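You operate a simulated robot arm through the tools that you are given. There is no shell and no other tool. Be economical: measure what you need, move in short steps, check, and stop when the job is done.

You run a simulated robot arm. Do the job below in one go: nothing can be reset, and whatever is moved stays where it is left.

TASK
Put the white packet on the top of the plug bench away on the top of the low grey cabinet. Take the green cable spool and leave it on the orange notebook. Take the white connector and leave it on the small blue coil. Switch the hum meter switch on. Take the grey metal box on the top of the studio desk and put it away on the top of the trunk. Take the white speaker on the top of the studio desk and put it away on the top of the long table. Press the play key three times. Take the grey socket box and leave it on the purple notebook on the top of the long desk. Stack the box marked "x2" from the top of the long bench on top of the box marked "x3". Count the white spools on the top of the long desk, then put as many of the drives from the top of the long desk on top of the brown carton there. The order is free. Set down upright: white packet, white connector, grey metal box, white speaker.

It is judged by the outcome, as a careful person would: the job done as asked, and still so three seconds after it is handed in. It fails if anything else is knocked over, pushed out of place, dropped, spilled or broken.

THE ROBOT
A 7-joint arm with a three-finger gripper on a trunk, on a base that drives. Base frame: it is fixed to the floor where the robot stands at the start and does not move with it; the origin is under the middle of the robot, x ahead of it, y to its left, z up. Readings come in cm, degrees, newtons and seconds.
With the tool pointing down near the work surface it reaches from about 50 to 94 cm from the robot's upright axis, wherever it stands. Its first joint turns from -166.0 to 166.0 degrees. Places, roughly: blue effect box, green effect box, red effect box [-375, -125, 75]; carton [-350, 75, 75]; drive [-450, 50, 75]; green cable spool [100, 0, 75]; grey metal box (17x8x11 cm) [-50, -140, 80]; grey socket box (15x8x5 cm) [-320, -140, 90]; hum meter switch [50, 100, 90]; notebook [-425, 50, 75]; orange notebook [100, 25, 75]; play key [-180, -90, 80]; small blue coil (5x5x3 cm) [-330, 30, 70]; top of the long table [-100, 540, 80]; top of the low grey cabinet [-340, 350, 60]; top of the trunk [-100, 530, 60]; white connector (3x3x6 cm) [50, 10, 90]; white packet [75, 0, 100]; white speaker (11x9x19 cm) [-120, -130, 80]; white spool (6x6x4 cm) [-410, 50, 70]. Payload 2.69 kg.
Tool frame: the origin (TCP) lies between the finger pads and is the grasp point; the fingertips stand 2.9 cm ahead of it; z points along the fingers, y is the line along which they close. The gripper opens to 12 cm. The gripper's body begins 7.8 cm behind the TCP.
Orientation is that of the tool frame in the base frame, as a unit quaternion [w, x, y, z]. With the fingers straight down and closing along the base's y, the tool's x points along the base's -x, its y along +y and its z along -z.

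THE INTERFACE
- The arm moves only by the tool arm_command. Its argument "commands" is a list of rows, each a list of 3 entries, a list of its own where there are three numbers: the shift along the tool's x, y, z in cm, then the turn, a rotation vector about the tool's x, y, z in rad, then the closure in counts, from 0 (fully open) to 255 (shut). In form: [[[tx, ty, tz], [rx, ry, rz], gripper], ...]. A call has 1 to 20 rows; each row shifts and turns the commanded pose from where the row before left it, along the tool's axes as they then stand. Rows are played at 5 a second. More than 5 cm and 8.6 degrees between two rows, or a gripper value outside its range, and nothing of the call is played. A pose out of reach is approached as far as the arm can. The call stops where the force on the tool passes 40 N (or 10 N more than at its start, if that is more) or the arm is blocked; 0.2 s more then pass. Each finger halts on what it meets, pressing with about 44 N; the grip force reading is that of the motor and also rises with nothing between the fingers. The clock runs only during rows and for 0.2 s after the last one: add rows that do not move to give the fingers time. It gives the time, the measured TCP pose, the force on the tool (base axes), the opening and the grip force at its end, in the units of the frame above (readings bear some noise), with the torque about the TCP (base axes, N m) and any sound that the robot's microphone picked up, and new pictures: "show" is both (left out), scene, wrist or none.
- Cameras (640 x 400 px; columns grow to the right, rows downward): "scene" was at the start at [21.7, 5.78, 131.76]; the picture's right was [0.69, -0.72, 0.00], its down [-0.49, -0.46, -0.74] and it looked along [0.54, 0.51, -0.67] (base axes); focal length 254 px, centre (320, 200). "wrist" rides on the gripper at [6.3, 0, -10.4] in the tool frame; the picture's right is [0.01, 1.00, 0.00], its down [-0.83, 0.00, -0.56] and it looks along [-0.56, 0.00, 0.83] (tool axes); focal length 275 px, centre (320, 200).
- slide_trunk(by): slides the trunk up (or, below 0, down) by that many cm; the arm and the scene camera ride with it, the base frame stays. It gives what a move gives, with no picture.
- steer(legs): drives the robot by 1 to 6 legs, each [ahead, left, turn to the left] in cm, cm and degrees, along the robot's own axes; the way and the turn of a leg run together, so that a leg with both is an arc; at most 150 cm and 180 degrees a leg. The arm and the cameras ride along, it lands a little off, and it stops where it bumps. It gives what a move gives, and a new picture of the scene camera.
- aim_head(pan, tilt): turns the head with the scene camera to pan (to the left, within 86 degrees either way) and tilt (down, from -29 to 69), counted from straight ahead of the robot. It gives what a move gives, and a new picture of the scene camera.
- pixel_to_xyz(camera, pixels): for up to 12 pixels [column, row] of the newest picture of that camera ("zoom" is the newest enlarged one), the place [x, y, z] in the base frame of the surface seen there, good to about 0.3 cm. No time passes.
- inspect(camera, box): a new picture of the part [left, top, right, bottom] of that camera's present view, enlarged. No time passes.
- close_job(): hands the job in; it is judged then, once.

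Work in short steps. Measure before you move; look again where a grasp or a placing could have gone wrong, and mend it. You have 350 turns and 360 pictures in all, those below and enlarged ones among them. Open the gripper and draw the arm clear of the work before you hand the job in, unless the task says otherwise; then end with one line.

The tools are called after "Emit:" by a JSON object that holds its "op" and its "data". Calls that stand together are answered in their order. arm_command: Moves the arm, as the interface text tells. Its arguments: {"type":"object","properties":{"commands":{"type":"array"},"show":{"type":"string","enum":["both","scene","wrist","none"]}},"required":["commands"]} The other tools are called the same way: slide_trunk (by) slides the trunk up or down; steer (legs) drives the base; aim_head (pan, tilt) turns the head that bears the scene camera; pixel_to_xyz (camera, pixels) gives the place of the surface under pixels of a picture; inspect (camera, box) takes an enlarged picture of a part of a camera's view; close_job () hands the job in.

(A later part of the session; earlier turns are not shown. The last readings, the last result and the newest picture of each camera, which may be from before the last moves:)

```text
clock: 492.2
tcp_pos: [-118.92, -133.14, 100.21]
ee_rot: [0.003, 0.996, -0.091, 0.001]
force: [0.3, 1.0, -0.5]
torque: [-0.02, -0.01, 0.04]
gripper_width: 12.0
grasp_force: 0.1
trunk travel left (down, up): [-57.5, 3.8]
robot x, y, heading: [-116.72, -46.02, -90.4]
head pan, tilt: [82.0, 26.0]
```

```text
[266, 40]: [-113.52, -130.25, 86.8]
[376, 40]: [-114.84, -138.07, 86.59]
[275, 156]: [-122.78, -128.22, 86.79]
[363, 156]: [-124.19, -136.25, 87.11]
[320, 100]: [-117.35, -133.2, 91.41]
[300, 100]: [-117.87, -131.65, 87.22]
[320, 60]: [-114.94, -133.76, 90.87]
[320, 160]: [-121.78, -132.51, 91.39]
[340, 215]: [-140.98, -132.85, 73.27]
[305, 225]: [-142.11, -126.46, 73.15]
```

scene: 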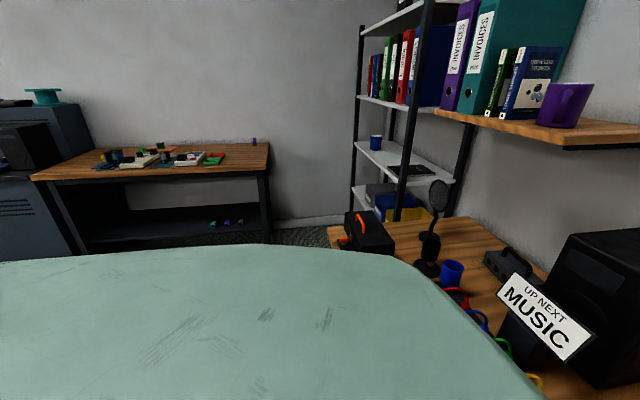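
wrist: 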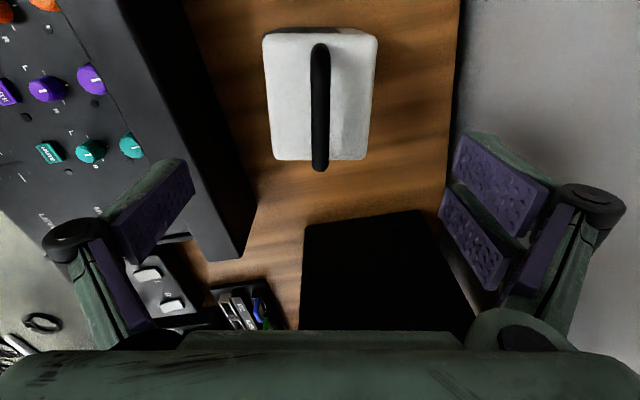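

Centred on the speaker. I descend to z 85 and grip, then lift slowly.

Emit:
{"op": "arm_command", "data": {"commands": [[[0, 0, 4], [0, 0, 0], 0], [[0, 0, 4], [0, 0, 0], 0], [[0, 0, 4], [0, 0, 0], 0], [[0, 0, 2], [0, 0, 0], 0], [[0, 0, 1.1], [0, 0, 0], 0], [[0, 0, 0], [0, 0, 0], 0], [[0, 0, 0], [0, 0, 0], 120], [[0, 0, 0], [0, 0, 0], 255], [[0, 0, 0], [0, 0, 0], 255], [[0, 0, 0], [0, 0, 0], 255], [[0, 0, 0], [0, 0, 0], 255], [[0, 0, 0], [0, 0, 0], 255]], "show": "wrist"}}

```text
clock: 494.9
tcp_pos: [-118.85, -133.17, 85.13]
ee_rot: [0.004, 0.996, -0.092, 0.001]
force: [-0.3, -4.5, 1.8]
torque: [-0.58, 0.17, 0.05]
gripper_width: 8.99
grasp_force: 44.0
trunk travel left (down, up): [-57.5, 3.8]
robot x, y, heading: [-116.96, -45.86, -90.5]
head pan, tilt: [82.0, 26.0]
```

wrist: 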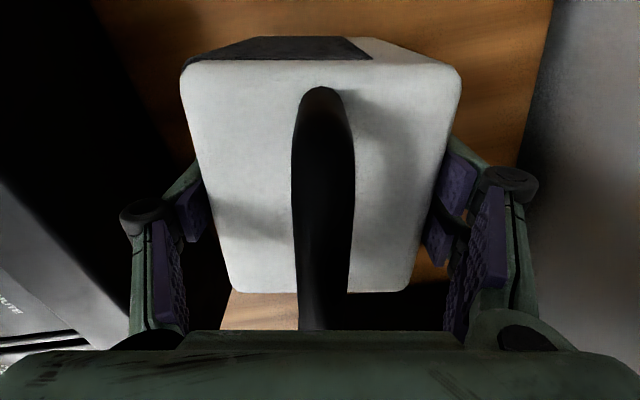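

Emit:
{"op": "arm_command", "data": {"commands": [[[0, 0, -0.3], [0, 0, 0], 255], [[0, 0, -0.7], [0, 0, 0], 255], [[0, 0, -1.5], [0, 0, 0], 255], [[0, 0, -2], [0, 0, 0], 255], [[0, 0, -2.5], [0, 0, 0], 255], [[0, 0, -2.5], [0, 0, 0], 255], [[0, 0, -2.5], [0, 0, 0], 255], [[0, 0, -2.5], [0, 0, 0], 255], [[0, 0, -1], [0, 0, 0], 255], [[0, 0, 0], [0, 0, 0], 255]], "show": "wrist"}}

```text
clock: 497.1
tcp_pos: [-118.87, -133.18, 100.66]
ee_rot: [0.002, 0.996, -0.093, 0.0]
force: [0.1, -0.2, -7.8]
torque: [0.05, 0.0, -0.04]
gripper_width: 8.98
grasp_force: 43.9
trunk travel left (down, up): [-57.5, 3.8]
robot x, y, heading: [-117.02, -45.86, -90.3]
head pan, tilt: [82.0, 26.0]
```

wrist: 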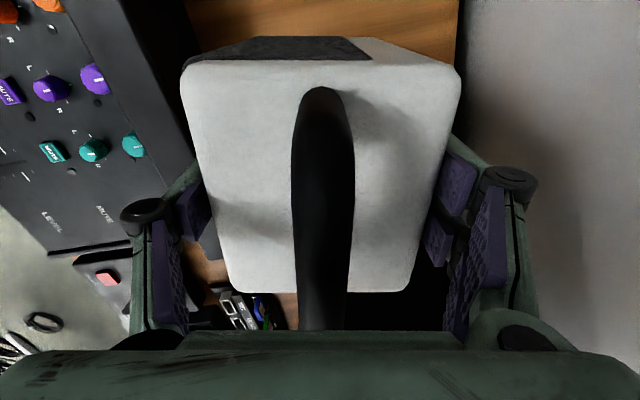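

Held (8 N). I retract toward the robot while rising.

Emit:
{"op": "arm_command", "data": {"commands": [[[-0.2, -1.5, 0], [0, 0, 0], 255], [[-0.39, -2.9, 0], [0, 0, 0], 255], [[-0.39, -2.9, -0.6], [0, 0, 0], 255], [[-0.39, -2.9, -0.6], [0, 0, 0], 255], [[-0.39, -2.9, -0.6], [0, 0, 0], 255], [[-0.39, -2.9, -0.6], [0, 0, 0], 255], [[-0.39, -2.9, -0.6], [0, 0, 0], 255], [[-0.39, -2.9, -0.6], [0, 0, 0], 255], [[-0.39, -2.9, -0.6], [0, 0, 0], 255], [[-0.39, -2.9, -0.6], [0, 0, 0], 255], [[-0.39, -2.9, -0.6], [0, 0, 0], 255], [[-0.39, -2.9, -0.6], [0, 0, 0], 255], [[-0.39, -2.9, -0.6], [0, 0, 0], 255], [[-0.39, -2.9, -0.6], [0, 0, 0], 255], [[0, 0, 0], [0, 0, 0], 255]], "show": "none"}}

```text
clock: 500.2
tcp_pos: [-116.79, -93.6, 107.53]
ee_rot: [0.004, 0.996, -0.093, 0.0]
force: [0.1, -0.3, -9.2]
torque: [0.01, 0.0, 0.0]
gripper_width: 8.98
grasp_force: 44.2
trunk travel left (down, up): [-57.5, 3.8]
robot x, y, heading: [-116.75, -46.23, -90.7]
head pan, tilt: [82.0, 26.0]
```

I drive: back, east to the aisle, turn north.

Emit:
{"op": "steer", "data": {"legs": [[-8, 0, 0], [0, 97, 0], [0, 0, 180], [140, 0, 0], [140, 0, 0]]}}

Emit:
{"op": "aim_head", "data": {"pan": 20, "tilt": 22}}

```text
clock: 529.4
tcp_pos: [-0.27, 289.09, 107.47]
ee_rot: [0.0, 0.119, 0.993, 0.003]
force: [-0.1, 0.5, -9.3]
torque: [-0.01, -0.02, -0.02]
gripper_width: 8.97
grasp_force: 43.7
trunk travel left (down, up): [-57.5, 3.8]
robot x, y, heading: [-2.75, 241.9, 86.7]
head pan, tilt: [82.0, 26.0]
```

scene: 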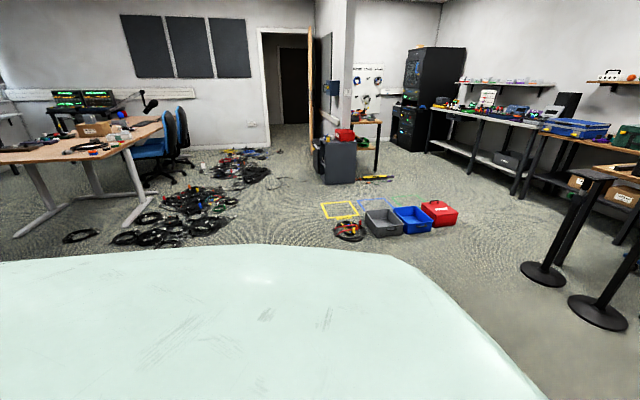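

```text
clock: 530.8
tcp_pos: [-0.29, 289.26, 107.48]
ee_rot: [-0.001, 0.118, 0.993, 0.004]
force: [0.5, 0.1, -8.5]
torque: [-0.01, 0.03, -0.01]
gripper_width: 8.99
grasp_force: 43.9
trunk travel left (down, up): [-57.5, 3.8]
robot x, y, heading: [-2.57, 241.48, 86.6]
head pan, tilt: [20.0, 22.0]
```

scene: 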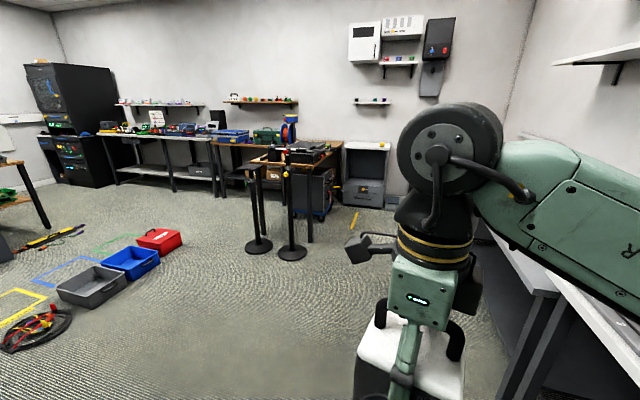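

Emit:
{"op": "inspect", "data": {"camera": "scene", "box": [220, 100, 400, 270]}}

Emit:
{"op": "pixel_to_xyz", "data": {"camera": "scene", "pixels": [[258, 245], [292, 252], [310, 240], [255, 175], [290, 172], [315, 195], [305, 215], [310, 150], [270, 158], [335, 150], [330, 170], [300, 155]]}}

```text
2.35 times, centred on (310, 185) of scene
```

zoom: 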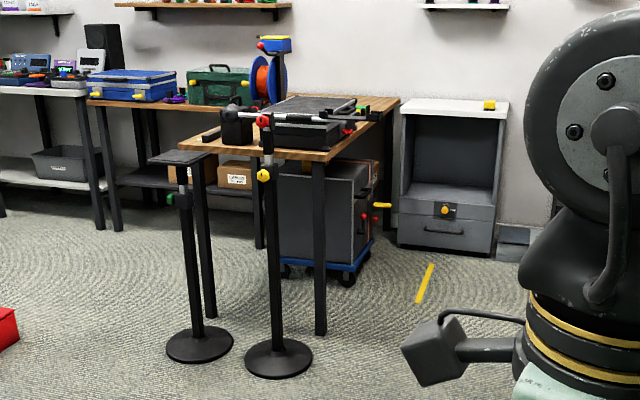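

```text
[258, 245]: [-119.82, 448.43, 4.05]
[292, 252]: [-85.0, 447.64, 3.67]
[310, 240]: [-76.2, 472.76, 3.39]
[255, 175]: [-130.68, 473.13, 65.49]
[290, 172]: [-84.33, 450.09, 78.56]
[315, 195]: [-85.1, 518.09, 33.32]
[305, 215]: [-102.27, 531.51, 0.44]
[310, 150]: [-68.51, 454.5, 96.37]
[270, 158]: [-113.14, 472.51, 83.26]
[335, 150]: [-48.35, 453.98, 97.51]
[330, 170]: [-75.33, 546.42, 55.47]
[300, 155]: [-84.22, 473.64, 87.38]
```

The long table is at the far end; the grey trunk on a dolly appears under it. I drive closer to see from the east side.

Emit:
{"op": "steer", "data": {"legs": [[120, 6, 0]]}}

Emit:
{"op": "aim_head", "data": {"pan": 45, "tilt": 30}}

Emit:
{"op": "inspect", "data": {"camera": "scene", "box": [180, 60, 460, 270]}}

```text
clock: 536.8
tcp_pos: [1.36, 408.99, 107.57]
ee_rot: [-0.001, 0.121, 0.993, 0.004]
force: [-0.7, 0.5, -8.6]
torque: [0.01, 0.03, 0.02]
gripper_width: 8.96
grasp_force: 44.1
trunk travel left (down, up): [-57.5, 3.8]
robot x, y, heading: [-0.96, 361.91, 85.9]
head pan, tilt: [20.0, 22.0]
```

scene: 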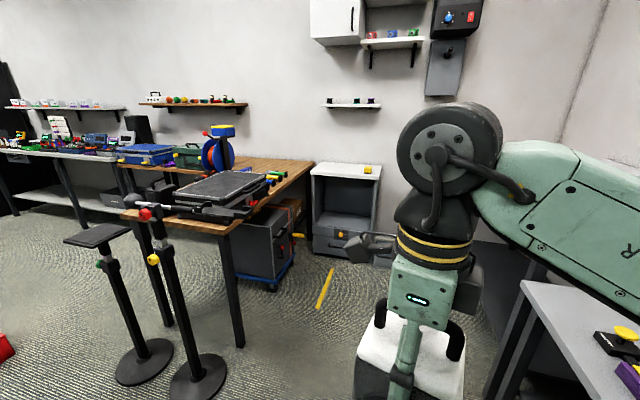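

```text
clock: 537.7
tcp_pos: [1.45, 409.14, 107.54]
ee_rot: [-0.001, 0.12, 0.993, 0.004]
force: [0.5, -0.7, -9.7]
torque: [0.02, 0.01, 0.01]
gripper_width: 8.98
grasp_force: 44.0
trunk travel left (down, up): [-57.5, 3.8]
robot x, y, heading: [-0.99, 361.62, 86.3]
head pan, tilt: [45.0, 30.0]
```

scene: 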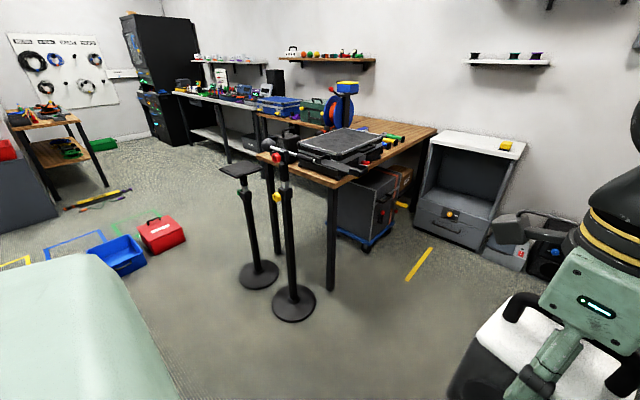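

```text
1.90 times, centred on (320, 165) of scene
```

zoom: 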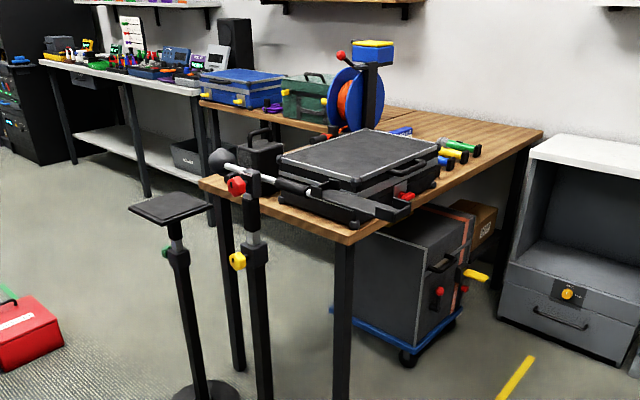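

Emit:
{"op": "pixel_to_xyz", "data": {"camera": "zoom", "pixels": [[350, 240], [540, 133], [430, 235], [400, 255], [465, 225], [440, 150], [285, 160], [370, 130], [500, 135], [470, 145], [330, 222], [490, 120]]}}

Emit:
{"op": "pixel_to_xyz", "data": {"camera": "zoom", "pixels": [[425, 215], [445, 218], [380, 230], [420, 300], [485, 220], [450, 270], [250, 180], [350, 180], [400, 190], [430, 125], [370, 60], [590, 150]]}}

```text
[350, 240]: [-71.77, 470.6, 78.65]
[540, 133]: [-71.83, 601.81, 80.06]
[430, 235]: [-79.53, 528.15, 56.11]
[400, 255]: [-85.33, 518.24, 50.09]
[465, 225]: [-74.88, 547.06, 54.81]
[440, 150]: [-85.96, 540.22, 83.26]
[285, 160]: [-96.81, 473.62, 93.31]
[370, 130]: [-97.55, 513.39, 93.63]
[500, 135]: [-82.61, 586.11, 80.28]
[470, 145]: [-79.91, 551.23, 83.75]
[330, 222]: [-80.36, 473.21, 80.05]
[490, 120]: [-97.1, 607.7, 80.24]
```

```text
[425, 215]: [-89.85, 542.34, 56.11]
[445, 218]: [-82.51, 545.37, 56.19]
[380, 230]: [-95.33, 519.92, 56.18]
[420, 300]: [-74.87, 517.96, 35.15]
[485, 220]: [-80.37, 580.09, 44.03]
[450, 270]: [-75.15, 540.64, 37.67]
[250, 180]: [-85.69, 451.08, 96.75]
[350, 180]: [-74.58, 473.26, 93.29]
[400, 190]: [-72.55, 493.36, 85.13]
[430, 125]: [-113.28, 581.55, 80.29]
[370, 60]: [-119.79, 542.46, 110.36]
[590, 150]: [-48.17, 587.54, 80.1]
```

The table top is z 80.2 (east edge x −71.7, y 470–605), free area around (−98, 577). The trunk top is z 56.2 under the table. I check the wall shelves' positions.

Emit:
{"op": "pixel_to_xyz", "data": {"camera": "scene", "pixels": [[375, 60], [370, 66], [465, 62], [548, 66], [340, 60], [345, 85], [500, 150], [440, 135], [460, 225], [397, 138], [385, 142], [405, 205]]}}

Emit:
{"op": "aim_head", "data": {"pan": 10, "tilt": 30}}

```text
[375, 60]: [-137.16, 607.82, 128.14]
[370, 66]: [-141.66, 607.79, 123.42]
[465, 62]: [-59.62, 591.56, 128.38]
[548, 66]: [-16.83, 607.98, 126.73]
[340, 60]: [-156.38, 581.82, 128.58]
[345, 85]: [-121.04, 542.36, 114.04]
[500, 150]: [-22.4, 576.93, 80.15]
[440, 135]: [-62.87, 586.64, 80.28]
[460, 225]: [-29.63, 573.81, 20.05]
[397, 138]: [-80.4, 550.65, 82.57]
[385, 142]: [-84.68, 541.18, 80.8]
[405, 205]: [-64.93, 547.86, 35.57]
```

```text
clock: 538.7
tcp_pos: [1.47, 409.26, 107.46]
ee_rot: [-0.001, 0.12, 0.993, 0.004]
force: [-0.6, 0.1, -9.1]
torque: [0.02, 0.01, 0.0]
gripper_width: 8.98
grasp_force: 44.0
trunk travel left (down, up): [-57.5, 3.8]
robot x, y, heading: [-1.47, 361.76, 86.3]
head pan, tilt: [10.0, 30.0]
```

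scene: 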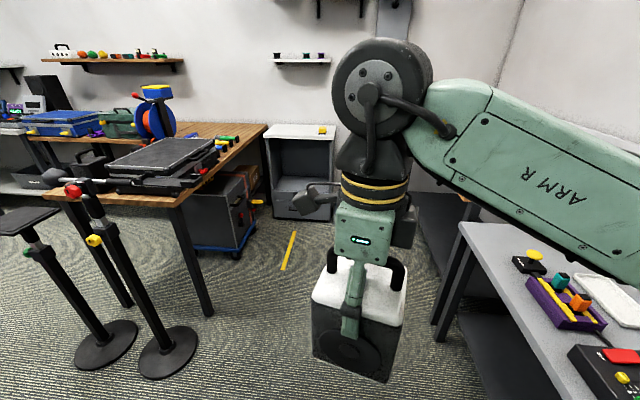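

Emit:
{"op": "pixel_to_xyz", "data": {"camera": "scene", "pixels": [[440, 338], [462, 228], [466, 205], [420, 200], [440, 195], [290, 250], [230, 250], [252, 203]]}}

```text
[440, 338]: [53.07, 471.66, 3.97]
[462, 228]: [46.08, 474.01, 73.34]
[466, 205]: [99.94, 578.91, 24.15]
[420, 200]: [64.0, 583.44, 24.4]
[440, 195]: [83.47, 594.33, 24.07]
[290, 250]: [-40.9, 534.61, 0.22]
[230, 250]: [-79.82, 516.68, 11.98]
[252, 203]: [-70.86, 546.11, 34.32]
```

Clear space for the robot at about (−3, 527). I drive there and turn west.

Emit:
{"op": "steer", "data": {"legs": [[85, 6, 0], [80, 8, 0], [0, 0, 93.5]]}}

Emit:
{"op": "aim_head", "data": {"pan": -20, "tilt": 35}}

```text
clock: 551.3
tcp_pos: [-52.22, 527.22, 107.48]
ee_rot: [-0.003, -0.641, 0.767, 0.002]
force: [0.2, 0.3, -7.4]
torque: [0.01, -0.05, 0.0]
gripper_width: 8.97
grasp_force: 44.0
trunk travel left (down, up): [-57.5, 3.8]
robot x, y, heading: [-4.49, 527.49, -180.0]
head pan, tilt: [10.0, 30.0]
```

scene: 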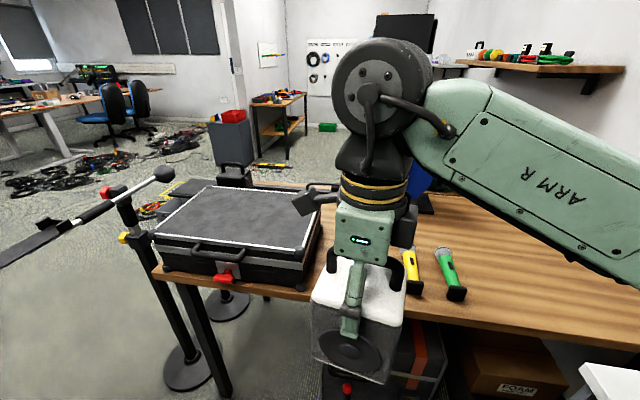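

```text
clock: 552.2
tcp_pos: [-52.28, 527.2, 107.53]
ee_rot: [-0.003, -0.642, 0.767, 0.002]
force: [0.3, 0.5, -8.3]
torque: [0.01, 0.0, 0.02]
gripper_width: 8.97
grasp_force: 44.1
trunk travel left (down, up): [-57.5, 3.8]
robot x, y, heading: [-4.65, 527.09, -179.9]
head pan, tilt: [-20.0, 35.0]
```

scene: 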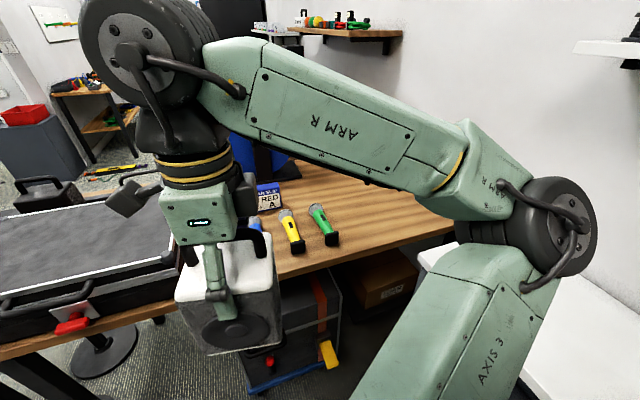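

I move the base to (−12, 545) to reach a free spot at (−92, 584) on the table.

Emit:
{"op": "steer", "data": {"legs": [[7, -18, 0]]}}

Emit:
{"op": "pixel_to_xyz", "data": {"camera": "scene", "pixels": [[320, 215], [330, 240], [290, 225], [270, 195], [390, 215], [350, 200], [440, 225], [600, 210]]}}

```text
clock: 553.9
tcp_pos: [-57.56, 538.95, 107.39]
ee_rot: [-0.002, -0.639, 0.769, 0.002]
force: [0.3, 1.0, -8.6]
torque: [-0.01, 0.01, 0.02]
gripper_width: 9.0
grasp_force: 43.9
trunk travel left (down, up): [-57.5, 3.8]
robot x, y, heading: [-9.85, 539.05, 179.6]
head pan, tilt: [-20.0, 35.0]
stopped in leg 1: the robot was blocked; the commanded pose is now the measured one
```

scene: 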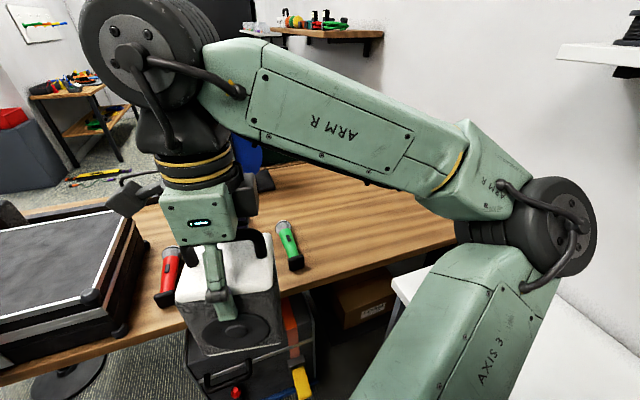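

```text
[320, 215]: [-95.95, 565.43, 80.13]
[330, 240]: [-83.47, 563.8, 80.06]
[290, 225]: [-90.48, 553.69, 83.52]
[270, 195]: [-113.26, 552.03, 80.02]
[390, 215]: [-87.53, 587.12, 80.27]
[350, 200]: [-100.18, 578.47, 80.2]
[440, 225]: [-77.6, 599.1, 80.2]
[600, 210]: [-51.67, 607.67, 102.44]
```

I back 3 cm off the contact, then move the speaker over the spot (−87, 580).

Emit:
{"op": "steer", "data": {"legs": [[0, 2.5, 0]]}}

Emit:
{"op": "arm_command", "data": {"commands": [[[-1.4, 0.46, 0], [0, 0, 0], 255], [[-2.8, 0.915, 0], [0, 0, 0], 255], [[-2.8, 0.915, 0], [0, 0, 0], 255], [[-2.8, 0.915, 0], [0, 0, 0], 255], [[-2.8, 0.915, 0], [0, 0, 0], 255], [[-2.8, 0.915, 0], [0, 0, 0], 255], [[-2.8, 0.915, 0], [0, 0, 0], 255], [[-2.8, 0.915, 0], [0, 0, 0], 255], [[-2.8, 0.915, 0], [0, 0, 0], 255], [[-2.8, 0.915, 0], [0, 0, 0], 255], [[-2.8, 0.915, 0], [0, 0, 0], 255], [[-2.8, 0.915, 0], [0, 0, 0], 255], [[-2.8, 0.915, 0], [0, 0, 0], 255], [[-2.8, 0.915, 0], [0, 0, 0], 255], [[0, 0, 0], [0, 0, 0], 255]]}}

```text
clock: 554.8
tcp_pos: [-57.57, 536.33, 107.47]
ee_rot: [-0.003, -0.638, 0.77, 0.001]
force: [-0.5, -0.9, -9.8]
torque: [-0.01, 0.0, 0.02]
gripper_width: 9.0
grasp_force: 44.2
trunk travel left (down, up): [-57.5, 3.8]
robot x, y, heading: [-9.94, 536.28, 179.7]
head pan, tilt: [-20.0, 35.0]
```

scene: 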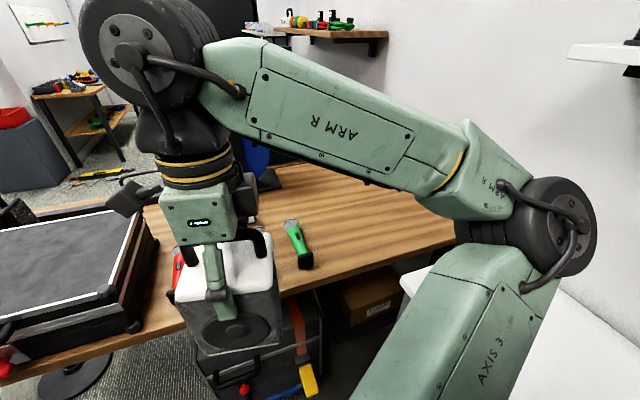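

```text
clock: 558.0
tcp_pos: [-62.86, 575.95, 107.33]
ee_rot: [-0.002, -0.639, 0.769, 0.001]
force: [-0.3, 0.1, -8.3]
torque: [-0.02, 0.04, 0.01]
gripper_width: 9.0
grasp_force: 43.5
trunk travel left (down, up): [-57.5, 3.8]
robot x, y, heading: [-9.85, 536.37, 179.6]
head pan, tilt: [-20.0, 35.0]
```

scene: 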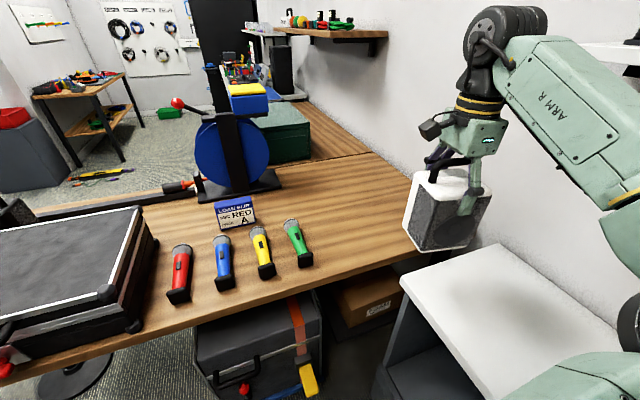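
wrist: 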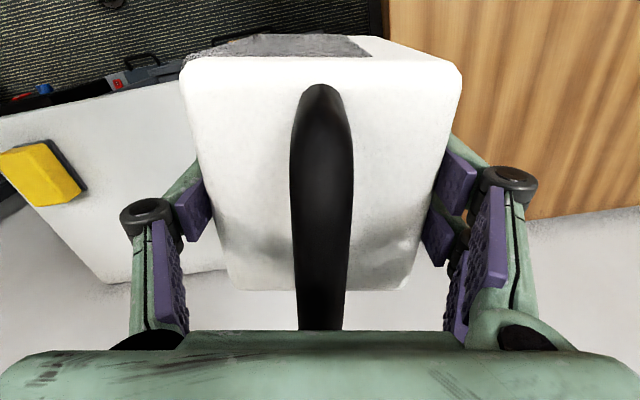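

Plenty of free space on the table here. I move on to above (−87, 580), lowering a little.

Emit:
{"op": "arm_command", "data": {"commands": [[[0.06, 1.5, 0.8], [0, 0, 0], 255], [[0.06, 2.75, 0.8], [0, 0, 0], 255], [[0.06, 2.75, 0.8], [0, 0, 0], 255], [[0.06, 2.75, 0.8], [0, 0, 0], 255], [[0.06, 2.75, 0.8], [0, 0, 0], 255], [[0.06, 2.75, 0.8], [0, 0, 0], 255], [[0.06, 2.75, 0.8], [0, 0, 0], 255], [[0.06, 2.75, 0.8], [0, 0, 0], 255], [[0.06, 2.75, 0.8], [0, 0, 0], 255], [[0, 1.2, 0.3], [0, 0, 0], 255], [[0, 0, 0], [0, 0, 0], 255]], "show": "none"}}

```text
clock: 560.4
tcp_pos: [-86.21, 579.16, 100.04]
ee_rot: [-0.002, -0.639, 0.769, 0.002]
force: [0.1, 0.5, -8.7]
torque: [-0.06, -0.01, -0.02]
gripper_width: 9.0
grasp_force: 43.9
out of reach, approached as far as the arm can: row 9, 10
trunk travel left (down, up): [-57.5, 3.8]
robot x, y, heading: [-9.89, 536.8, 179.6]
head pan, tilt: [-20.0, 35.0]
```

Emit:
{"op": "arm_command", "data": {"commands": [[[0, 0, 2], [0, 0, 0], 255], [[0, 0, 2], [0, 0, 0], 255], [[0, 0, 1.5], [0, 0, 0], 255], [[0, 0, 0.7], [0, 0, 0], 255], [[0, 0, 0], [0, 0, 0], 255]]}}

```text
clock: 561.6
tcp_pos: [-86.16, 579.22, 93.89]
ee_rot: [-0.002, -0.639, 0.769, 0.001]
force: [-0.3, 0.2, -8.4]
torque: [-0.01, 0.0, -0.01]
gripper_width: 9.0
grasp_force: 43.7
trunk travel left (down, up): [-57.5, 3.8]
robot x, y, heading: [-9.87, 536.45, 179.5]
head pan, tilt: [-20.0, 35.0]
```

scene: 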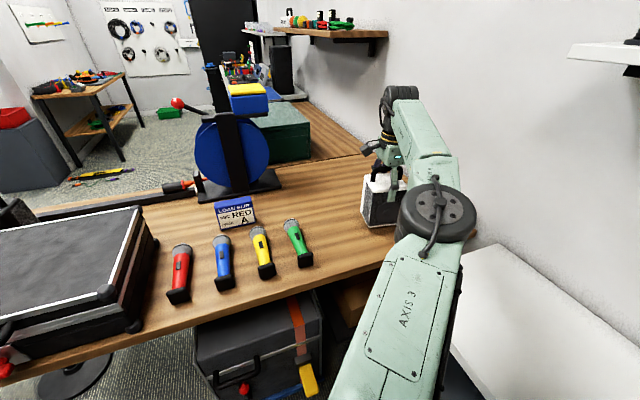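
wrist: 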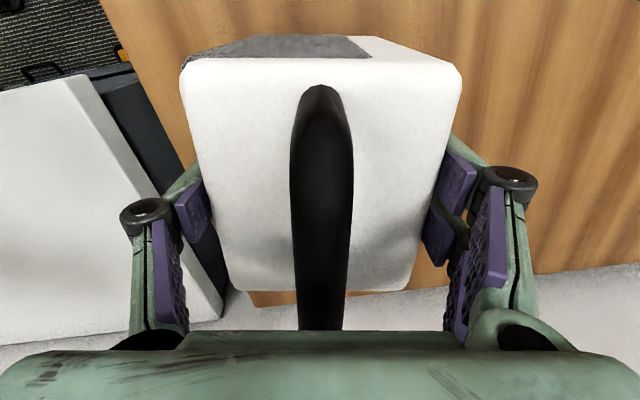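

Emit:
{"op": "arm_command", "data": {"commands": [[[0, 0, 0.3], [0, 0, 0], 255], [[0, 0, 0.2], [0, 0, 0], 255], [[0, 0, 0.2], [0, 0, 0], 255], [[0, 0, 0], [0, 0, 0], 255]], "show": "none"}}

Emit:
{"op": "arm_command", "data": {"commands": [[[0, 0, 0.2], [0, 0, 0], 255], [[0, 0, 0.1], [0, 0, 0], 255], [[0, 0, 0], [0, 0, 0], 255]], "show": "none"}}

```text
clock: 562.6
tcp_pos: [-86.15, 579.05, 93.12]
ee_rot: [-0.002, -0.639, 0.769, 0.002]
force: [-0.2, -0.3, -8.9]
torque: [-0.02, -0.01, 0.01]
gripper_width: 8.96
grasp_force: 43.7
trunk travel left (down, up): [-57.5, 3.8]
robot x, y, heading: [-9.76, 535.95, 180.0]
head pan, tilt: [-20.0, 35.0]
```

```text
clock: 563.4
tcp_pos: [-86.21, 579.09, 92.84]
ee_rot: [-0.002, -0.639, 0.769, 0.002]
force: [0.0, -0.5, -9.0]
torque: [-0.08, -0.02, -0.02]
gripper_width: 9.0
grasp_force: 43.4
trunk travel left (down, up): [-57.5, 3.8]
robot x, y, heading: [-9.89, 536.62, 179.2]
head pan, tilt: [-20.0, 35.0]
```

Emit:
{"op": "arm_command", "data": {"commands": [[[0, 0, 0.15], [0, 0, 0], 255], [[0, 0, 0.1], [0, 0, 0], 255], [[0, 0, 0], [0, 0, 0], 255]], "show": "none"}}

Emit:
{"op": "pixel_to_xyz", "data": {"camera": "scene", "pixels": [[372, 222], [375, 226], [385, 226]]}}

```text
clock: 564.2
tcp_pos: [-86.12, 579.08, 92.61]
ee_rot: [-0.001, -0.639, 0.77, 0.002]
force: [0.0, 0.2, -8.9]
torque: [0.01, -0.02, 0.05]
gripper_width: 8.98
grasp_force: 44.2
trunk travel left (down, up): [-57.5, 3.8]
robot x, y, heading: [-9.82, 536.31, 179.5]
head pan, tilt: [-20.0, 35.0]
```

```text
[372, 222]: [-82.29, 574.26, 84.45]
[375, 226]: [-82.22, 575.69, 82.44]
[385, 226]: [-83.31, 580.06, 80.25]
```

Emit:
{"op": "arm_command", "data": {"commands": [[[0, 0, 0.15], [0, 0, 0], 255], [[0, 0, 0.15], [0, 0, 0], 255], [[0, 0, 0], [0, 0, 0], 255]], "show": "none"}}

```text
clock: 565.0
tcp_pos: [-85.99, 579.07, 92.27]
ee_rot: [-0.002, -0.638, 0.77, 0.0]
force: [0.1, 0.1, -9.0]
torque: [-0.02, 0.0, -0.04]
gripper_width: 9.0
grasp_force: 43.9
trunk travel left (down, up): [-57.5, 3.8]
robot x, y, heading: [-9.77, 536.11, 179.8]
head pan, tilt: [-20.0, 35.0]
```

Emit:
{"op": "arm_command", "data": {"commands": [[[0, 0, 0.15], [0, 0, 0], 255], [[0, 0, 0.15], [0, 0, 0], 255], [[0, 0, 0], [0, 0, 0], 255]], "show": "none"}}

```text
clock: 565.8
tcp_pos: [-86.0, 579.1, 92.16]
ee_rot: [-0.003, -0.638, 0.77, 0.003]
force: [-1.2, 1.4, 6.4]
torque: [0.21, -0.46, 0.19]
gripper_width: 8.98
grasp_force: 44.2
trunk travel left (down, up): [-57.5, 3.8]
robot x, y, heading: [-10.09, 536.31, 179.7]
head pan, tilt: [-20.0, 35.0]
```

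Contact (15 N change). I open fully and rise straight.

Emit:
{"op": "arm_command", "data": {"commands": [[[0, 0, 0], [0, 0, 0], 120], [[0, 0, 0], [0, 0, 0], 0], [[0, 0, 0], [0, 0, 0], 0], [[0, 0, 0], [0, 0, 0], 0], [[0, 0, 0], [0, 0, 0], 0], [[0, 0, -2], [0, 0, 0], 0], [[0, 0, -3], [0, 0, 0], 0], [[0, 0, -4], [0, 0, 0], 0], [[0, -3, -3], [0, 0, 0], 0], [[0, -4, -2], [0, 0, 0], 0], [[0, -4, -1], [0, 0, 0], 0], [[0, 0, 0], [0, 0, 0], 0]]}}

```text
clock: 568.4
tcp_pos: [-75.27, 577.03, 106.84]
ee_rot: [-0.002, -0.639, 0.769, 0.001]
force: [0.1, 0.1, -0.2]
torque: [0.0, 0.01, 0.02]
gripper_width: 12.01
grasp_force: 0.0
trunk travel left (down, up): [-57.5, 3.8]
robot x, y, heading: [-10.13, 536.39, 179.6]
head pan, tilt: [-20.0, 35.0]
```

scene: 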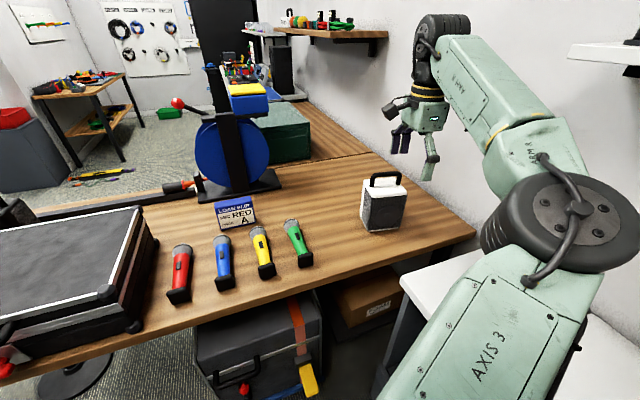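
wrist: 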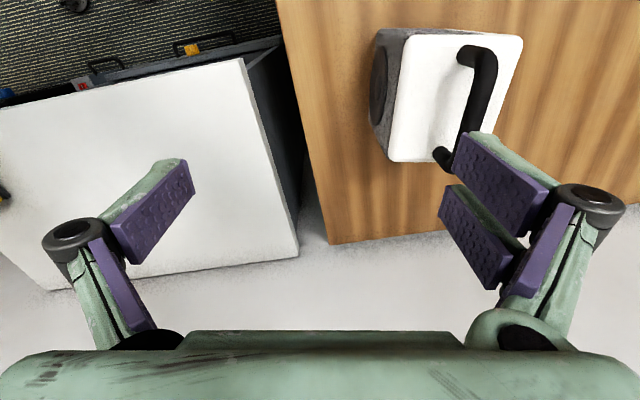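

The speaker stands on the long table. While here, I measure the trunk's top and the clearance beneath the table.

Emit:
{"op": "inspect", "data": {"camera": "scene", "box": [180, 240, 360, 400]}}

Emit:
{"op": "pixel_to_xyz", "data": {"camera": "scene", "pixels": [[200, 335], [320, 305], [230, 322], [300, 300], [210, 375], [322, 340], [250, 345], [290, 330], [335, 315], [370, 300], [190, 310], [300, 285]]}}

```text
2.50 times, centred on (270, 320) of scene
```

zoom: 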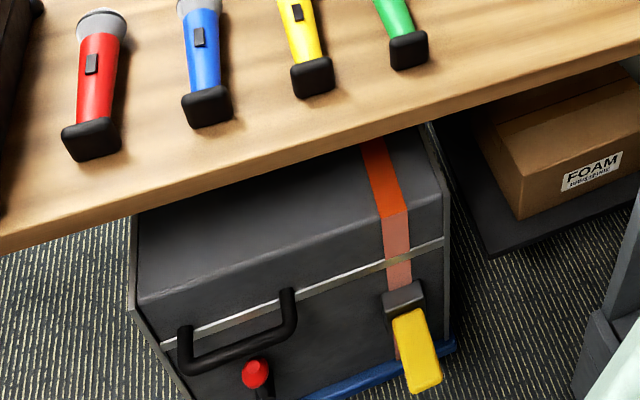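

```text
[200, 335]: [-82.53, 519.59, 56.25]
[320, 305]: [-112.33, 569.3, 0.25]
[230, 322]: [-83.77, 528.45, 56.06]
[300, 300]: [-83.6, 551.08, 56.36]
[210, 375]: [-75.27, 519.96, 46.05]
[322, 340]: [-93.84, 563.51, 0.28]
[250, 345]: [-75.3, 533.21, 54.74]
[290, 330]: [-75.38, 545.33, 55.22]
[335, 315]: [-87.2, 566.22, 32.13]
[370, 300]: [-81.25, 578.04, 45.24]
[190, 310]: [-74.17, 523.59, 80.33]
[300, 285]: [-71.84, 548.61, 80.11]
```

Trunk top: z 56.2, y 518…553, east edge x −75.3, strap at y≈547. The box must go in under the table, so I'll later re-grip it with a tilted hand. I retract and drive back to the studio desk.

Emit:
{"op": "arm_command", "data": {"commands": [[[3.6, -2.48, 0], [0, 0, 0], 0], [[3.6, -2.48, 0], [0, 0, 0], 0], [[3.6, -2.48, 0], [0, 0, 0], 0], [[3.6, -2.48, 0], [0, 0, 0], 0], [[3.6, -2.48, 0], [0, 0, 0], 0], [[3.6, -2.48, 0], [0, 0, 0], 0], [[3.6, -2.48, 0], [0, 0, 0], 0], [[3.6, -2.48, 0], [0, 0, 0], 0], [[3.6, -2.48, 0], [0, 0, 0], 0], [[3.6, -2.48, 0], [0, 0, 0], 0], [[0, 0, 0], [0, 0, 0], 0]], "show": "none"}}

Emit:
{"op": "steer", "data": {"legs": [[-6, 8, 0], [0, 0, 90], [140, 0, 0], [140, 0, 0], [120, 0, 0]]}}

```text
clock: 570.8
tcp_pos: [-57.41, 537.08, 106.93]
ee_rot: [-0.002, -0.638, 0.77, 0.002]
force: [0.5, 0.8, -0.8]
torque: [-0.02, -0.01, -0.02]
gripper_width: 12.01
grasp_force: 0.1
trunk travel left (down, up): [-57.5, 3.8]
robot x, y, heading: [-10.02, 536.05, 179.8]
head pan, tilt: [-20.0, 35.0]
```

```text
clock: 594.9
tcp_pos: [-5.19, 80.79, 106.99]
ee_rot: [0.003, 0.996, -0.091, 0.0]
force: [0.5, -0.2, 0.0]
torque: [0.0, -0.01, 0.01]
gripper_width: 12.0
grasp_force: 0.1
trunk travel left (down, up): [-57.5, 3.8]
robot x, y, heading: [-4.74, 128.5, -90.4]
head pan, tilt: [-20.0, 35.0]
```

scene: 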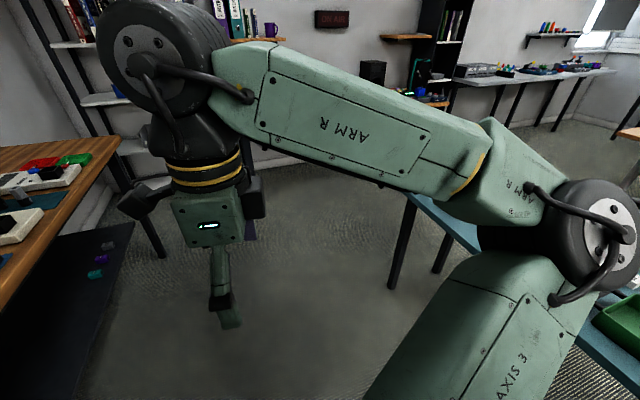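

Emit:
{"op": "steer", "data": {"legs": [[80, -16, 0], [80, -4, 0], [4, -27, 0]]}}

Emit:
{"op": "inspect", "data": {"camera": "wrist", "box": [0, 0, 640, 400]}}

Emit:
{"op": "aim_head", "data": {"pan": -10, "tilt": 35}}

```text
clock: 605.4
tcp_pos: [-52.39, -82.96, 106.97]
ee_rot: [0.002, 0.996, -0.091, 0.001]
force: [-0.1, 0.6, -0.4]
torque: [0.0, -0.03, 0.01]
gripper_width: 11.99
grasp_force: 0.1
trunk travel left (down, up): [-57.5, 3.8]
robot x, y, heading: [-52.11, -35.3, -90.1]
head pan, tilt: [-20.0, 35.0]
```

scene: 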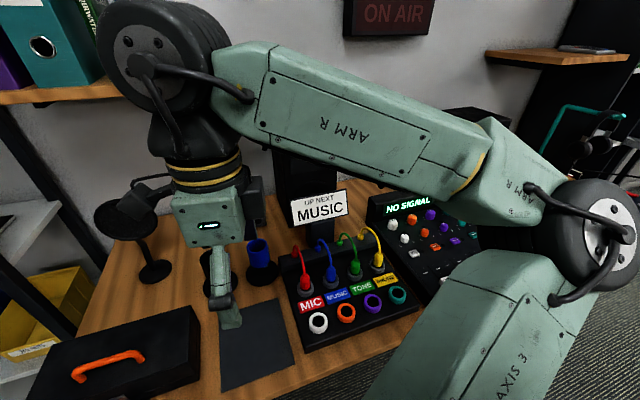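

```text
1.00 times, centred on (320, 200) of wrist (not enlarged: the box is as wide or as high as the picture)
```

zoom: 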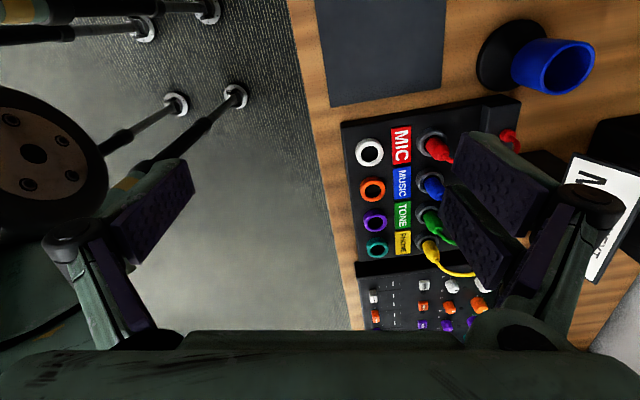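

```text
clock: 606.1
tcp_pos: [-52.51, -82.82, 107.03]
ee_rot: [0.003, 0.996, -0.091, 0.0]
force: [0.0, -0.3, -0.9]
torque: [0.02, -0.01, -0.01]
gripper_width: 11.99
grasp_force: 0.1
trunk travel left (down, up): [-57.5, 3.8]
robot x, y, heading: [-52.22, -35.41, -90.3]
head pan, tilt: [-10.0, 35.0]
```

scene: 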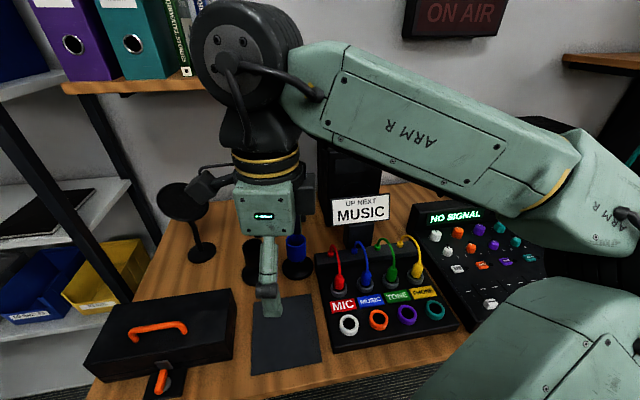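

Emit:
{"op": "pixel_to_xyz", "data": {"camera": "scene", "pixels": [[296, 240], [296, 262], [247, 240], [250, 265], [190, 195], [180, 190], [205, 250], [345, 200], [360, 215], [385, 195], [150, 85], [200, 85]]}}

Emit:
{"op": "inspect", "data": {"camera": "scene", "box": [150, 170, 330, 300]}}

```text
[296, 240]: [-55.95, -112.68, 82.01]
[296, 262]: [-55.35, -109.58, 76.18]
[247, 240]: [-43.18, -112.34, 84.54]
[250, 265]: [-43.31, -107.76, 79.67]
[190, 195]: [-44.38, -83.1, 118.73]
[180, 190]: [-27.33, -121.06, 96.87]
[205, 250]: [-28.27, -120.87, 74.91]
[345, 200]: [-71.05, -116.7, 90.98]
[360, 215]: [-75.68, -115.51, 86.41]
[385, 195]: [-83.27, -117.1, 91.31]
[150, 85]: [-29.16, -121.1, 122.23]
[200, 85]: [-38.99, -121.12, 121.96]
```

```text
3.08 times, centred on (240, 235) of scene
```

zoom: 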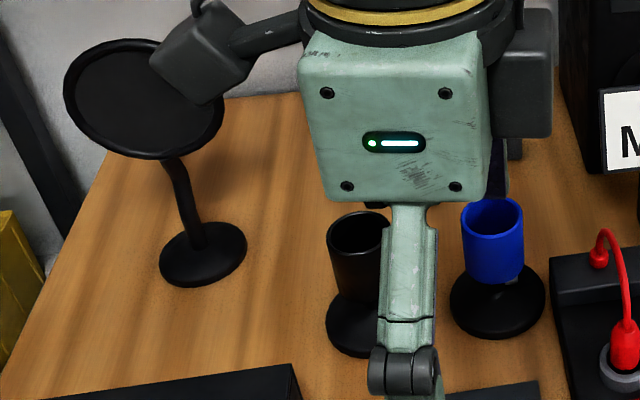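

Emit:
{"op": "pixel_to_xyz", "data": {"camera": "scene", "pixels": [[250, 4], [235, 10], [270, 10], [290, 40], [230, 50], [205, 60], [240, 100], [330, 55], [400, 70], [480, 110], [570, 150], [260, 165]]}}

```text
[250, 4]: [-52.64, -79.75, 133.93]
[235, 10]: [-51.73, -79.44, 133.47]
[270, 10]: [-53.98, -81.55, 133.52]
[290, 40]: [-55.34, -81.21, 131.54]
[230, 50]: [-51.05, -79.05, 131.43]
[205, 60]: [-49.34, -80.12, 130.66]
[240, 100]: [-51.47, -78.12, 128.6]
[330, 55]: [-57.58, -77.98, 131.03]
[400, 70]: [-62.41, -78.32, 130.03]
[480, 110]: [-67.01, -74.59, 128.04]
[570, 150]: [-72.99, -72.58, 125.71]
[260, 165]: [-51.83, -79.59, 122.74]
```

The shelf bottom (~120.5) and cups (top 84.5) leave a window: TCP about 89.5–92 while passing. I move the base 10 cm ahead and lower the hand to z 90 over the cups' front for a look.

Emit:
{"op": "steer", "data": {"legs": [[10, 0, 0]]}}

Emit:
{"op": "arm_command", "data": {"commands": [[[0, 0, 4], [0, 0, 0], 0], [[0, 0, 4], [0, 0, 0], 0], [[0, 0, 4], [0, 0, 0], 0], [[0, 0, 4.3], [0, 0, 0], 0], [[0, 0, 0], [0, 0, 0], 0]], "show": "wrist"}}

```text
clock: 607.3
tcp_pos: [-52.46, -92.84, 106.89]
ee_rot: [0.003, 0.996, -0.09, 0.0]
force: [0.3, -0.2, 0.5]
torque: [0.08, 0.02, 0.02]
gripper_width: 11.99
grasp_force: 0.0
trunk travel left (down, up): [-57.5, 3.8]
robot x, y, heading: [-51.89, -44.97, -90.1]
head pan, tilt: [-10.0, 35.0]
```

scene: 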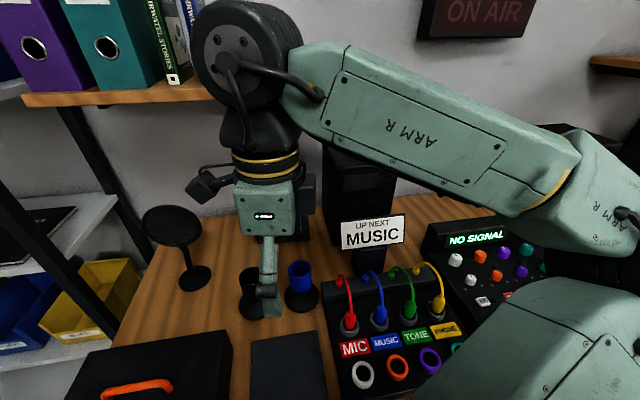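

```text
clock: 608.5
tcp_pos: [-52.6, -92.88, 90.64]
ee_rot: [0.002, 0.996, -0.09, 0.001]
force: [0.5, 0.1, 0.4]
torque: [0.01, -0.04, 0.0]
gripper_width: 12.02
grasp_force: 0.1
trunk travel left (down, up): [-57.5, 3.8]
robot x, y, heading: [-52.2, -45.18, -90.0]
head pan, tilt: [-10.0, 35.0]
```

wrist: 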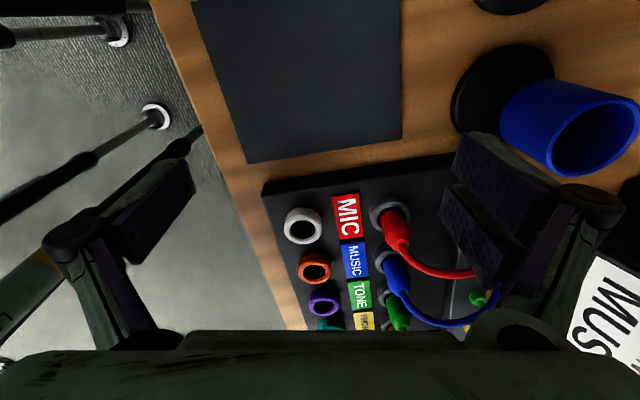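

Emit:
{"op": "arm_command", "data": {"commands": [[[0.72, 3.93, 0], [0, 0, 0], 0], [[0.72, 3.93, 0], [0, 0, 0], 0], [[0.72, 3.93, 0], [0, 0, 0], 0], [[0.72, 3.93, 0], [0, 0, 0], 0], [[0.72, 3.93, 0], [0, 0, 0], 0], [[0.72, 3.93, 0], [0, 0, 0], 0], [[0, 0, 0], [0, 0, 0], 0]]}}

```text
clock: 610.1
tcp_pos: [-52.57, -116.98, 90.93]
ee_rot: [0.003, 0.996, -0.091, 0.0]
force: [0.0, 0.0, -0.1]
torque: [-0.01, 0.01, -0.01]
gripper_width: 12.0
grasp_force: 0.2
trunk travel left (down, up): [-57.5, 3.8]
robot x, y, heading: [-52.11, -45.64, -90.2]
head pan, tilt: [-10.0, 35.0]
```

scene: 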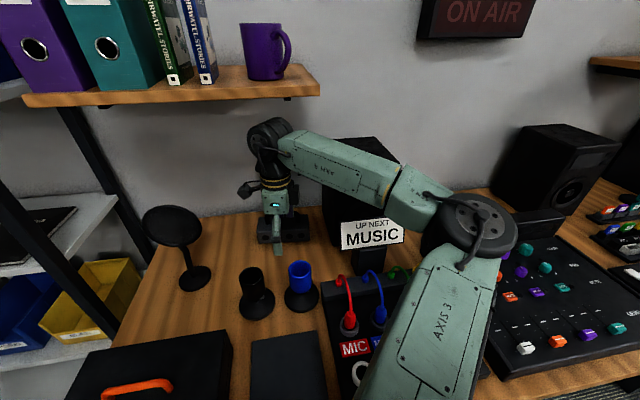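
wrist: 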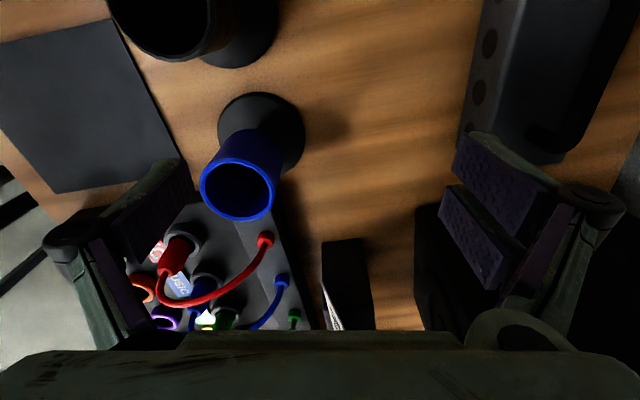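

Emit:
{"op": "arm_command", "data": {"commands": [[[0.72, 3.93, 0], [0, 0, 0], 0], [[0.72, 3.93, 0], [0, 0, 0], 0], [[0.72, 3.93, 0], [0, 0, 0], 0], [[0.72, 3.93, 0], [0, 0, 0], 0], [[0, 0, 0], [0, 0, 0], 0]]}}

```text
clock: 611.3
tcp_pos: [-52.59, -132.87, 91.11]
ee_rot: [0.003, 0.996, -0.09, 0.0]
force: [0.1, 0.1, -0.4]
torque: [0.0, -0.03, 0.01]
gripper_width: 11.99
grasp_force: 0.1
trunk travel left (down, up): [-57.5, 3.8]
robot x, y, heading: [-51.87, -45.27, -90.3]
head pan, tilt: [-10.0, 35.0]
```

scene: 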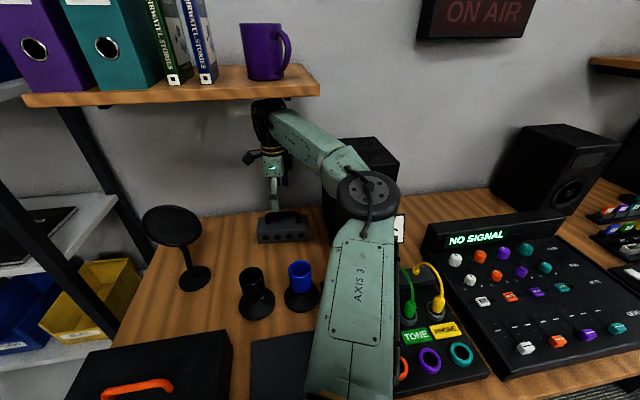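
wrist: 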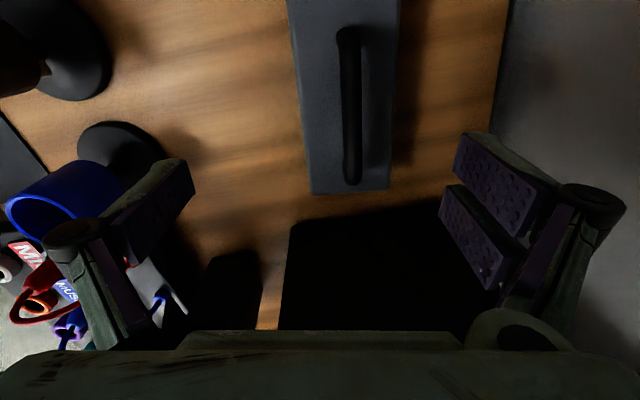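

Emit:
{"op": "pixel_to_xyz", "data": {"camera": "wrist", "pixels": [[292, 8], [396, 8], [313, 188], [387, 186], [350, 40], [350, 100], [352, 175], [325, 100], [375, 100], [302, 100], [392, 100], [440, 100]]}}

```text
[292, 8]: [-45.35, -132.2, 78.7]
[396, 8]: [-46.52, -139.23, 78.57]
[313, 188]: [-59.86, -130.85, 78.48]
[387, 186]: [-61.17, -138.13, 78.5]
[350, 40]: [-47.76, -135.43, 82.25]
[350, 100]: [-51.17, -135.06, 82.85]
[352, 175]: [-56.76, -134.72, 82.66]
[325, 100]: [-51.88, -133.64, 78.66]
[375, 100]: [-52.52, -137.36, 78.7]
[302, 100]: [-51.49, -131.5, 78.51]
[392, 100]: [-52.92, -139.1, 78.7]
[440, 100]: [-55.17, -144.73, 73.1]
```

Box: centre (−52.3, −135.2), yaw −5°, top 78.6, handle top 82.9. I align and descend to grip the body at z 76.9.

Emit:
{"op": "arm_command", "data": {"commands": [[[0.72, 2.26, 0], [0, 0, 0], 0], [[0, 0, 0], [0, 0, -0.087], 0], [[0, 0, 4], [0, 0, 0], 0], [[0, 0, 4], [0, 0, 0], 0], [[0, 0, 0], [0, 0, 0], 0]], "show": "wrist"}}

```text
clock: 612.5
tcp_pos: [-52.17, -135.11, 82.92]
ee_rot: [0.004, 0.999, -0.047, 0.001]
force: [0.2, 0.2, 0.2]
torque: [0.0, -0.01, 0.03]
gripper_width: 12.0
grasp_force: 0.1
trunk travel left (down, up): [-57.5, 3.8]
robot x, y, heading: [-51.87, -45.48, -90.2]
head pan, tilt: [-10.0, 35.0]
```

wrist: 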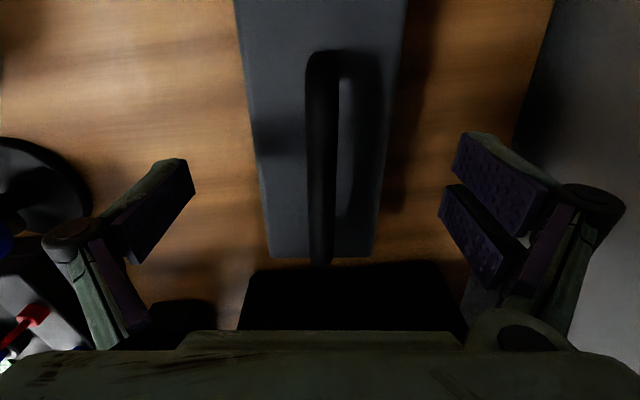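

Well aligned. I go down the last 6 cm, grip, and lift gently.

Emit:
{"op": "arm_command", "data": {"commands": [[[0, 0, 3], [0, 0, 0], 0], [[0, 0, 2], [0, 0, 0], 0], [[0, 0, 0.9], [0, 0, 0], 0], [[0, 0, 0], [0, 0, 0], 0], [[0, 0, 0], [0, 0, 0], 120], [[0, 0, 0], [0, 0, 0], 255], [[0, 0, 0], [0, 0, 0], 255], [[0, 0, 0], [0, 0, 0], 255], [[0, 0, 0], [0, 0, 0], 255], [[0, 0, 0], [0, 0, 0], 255], [[0, 0, -0.3], [0, 0, 0], 255], [[0, 0, -0.7], [0, 0, 0], 255], [[0, 0, -1], [0, 0, 0], 255], [[0, 0, 0], [0, 0, 0], 255]], "show": "wrist"}}

```text
clock: 615.5
tcp_pos: [-52.19, -135.39, 79.0]
ee_rot: [0.003, 0.999, -0.047, 0.0]
force: [0.4, -0.2, -7.9]
torque: [-0.03, 0.0, 0.0]
gripper_width: 7.98
grasp_force: 44.1
trunk travel left (down, up): [-57.5, 3.8]
robot x, y, heading: [-52.1, -45.46, -90.2]
head pan, tilt: [-10.0, 35.0]
```

wrist: 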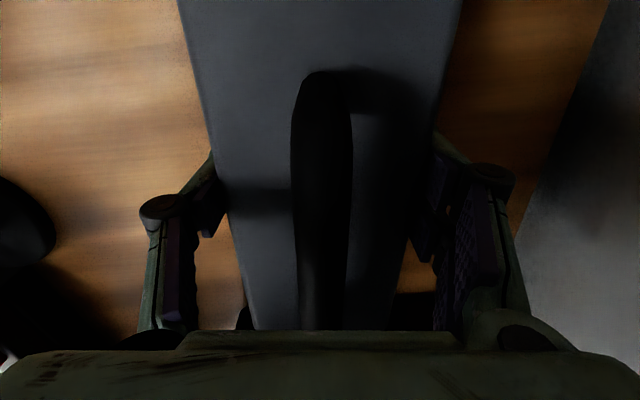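

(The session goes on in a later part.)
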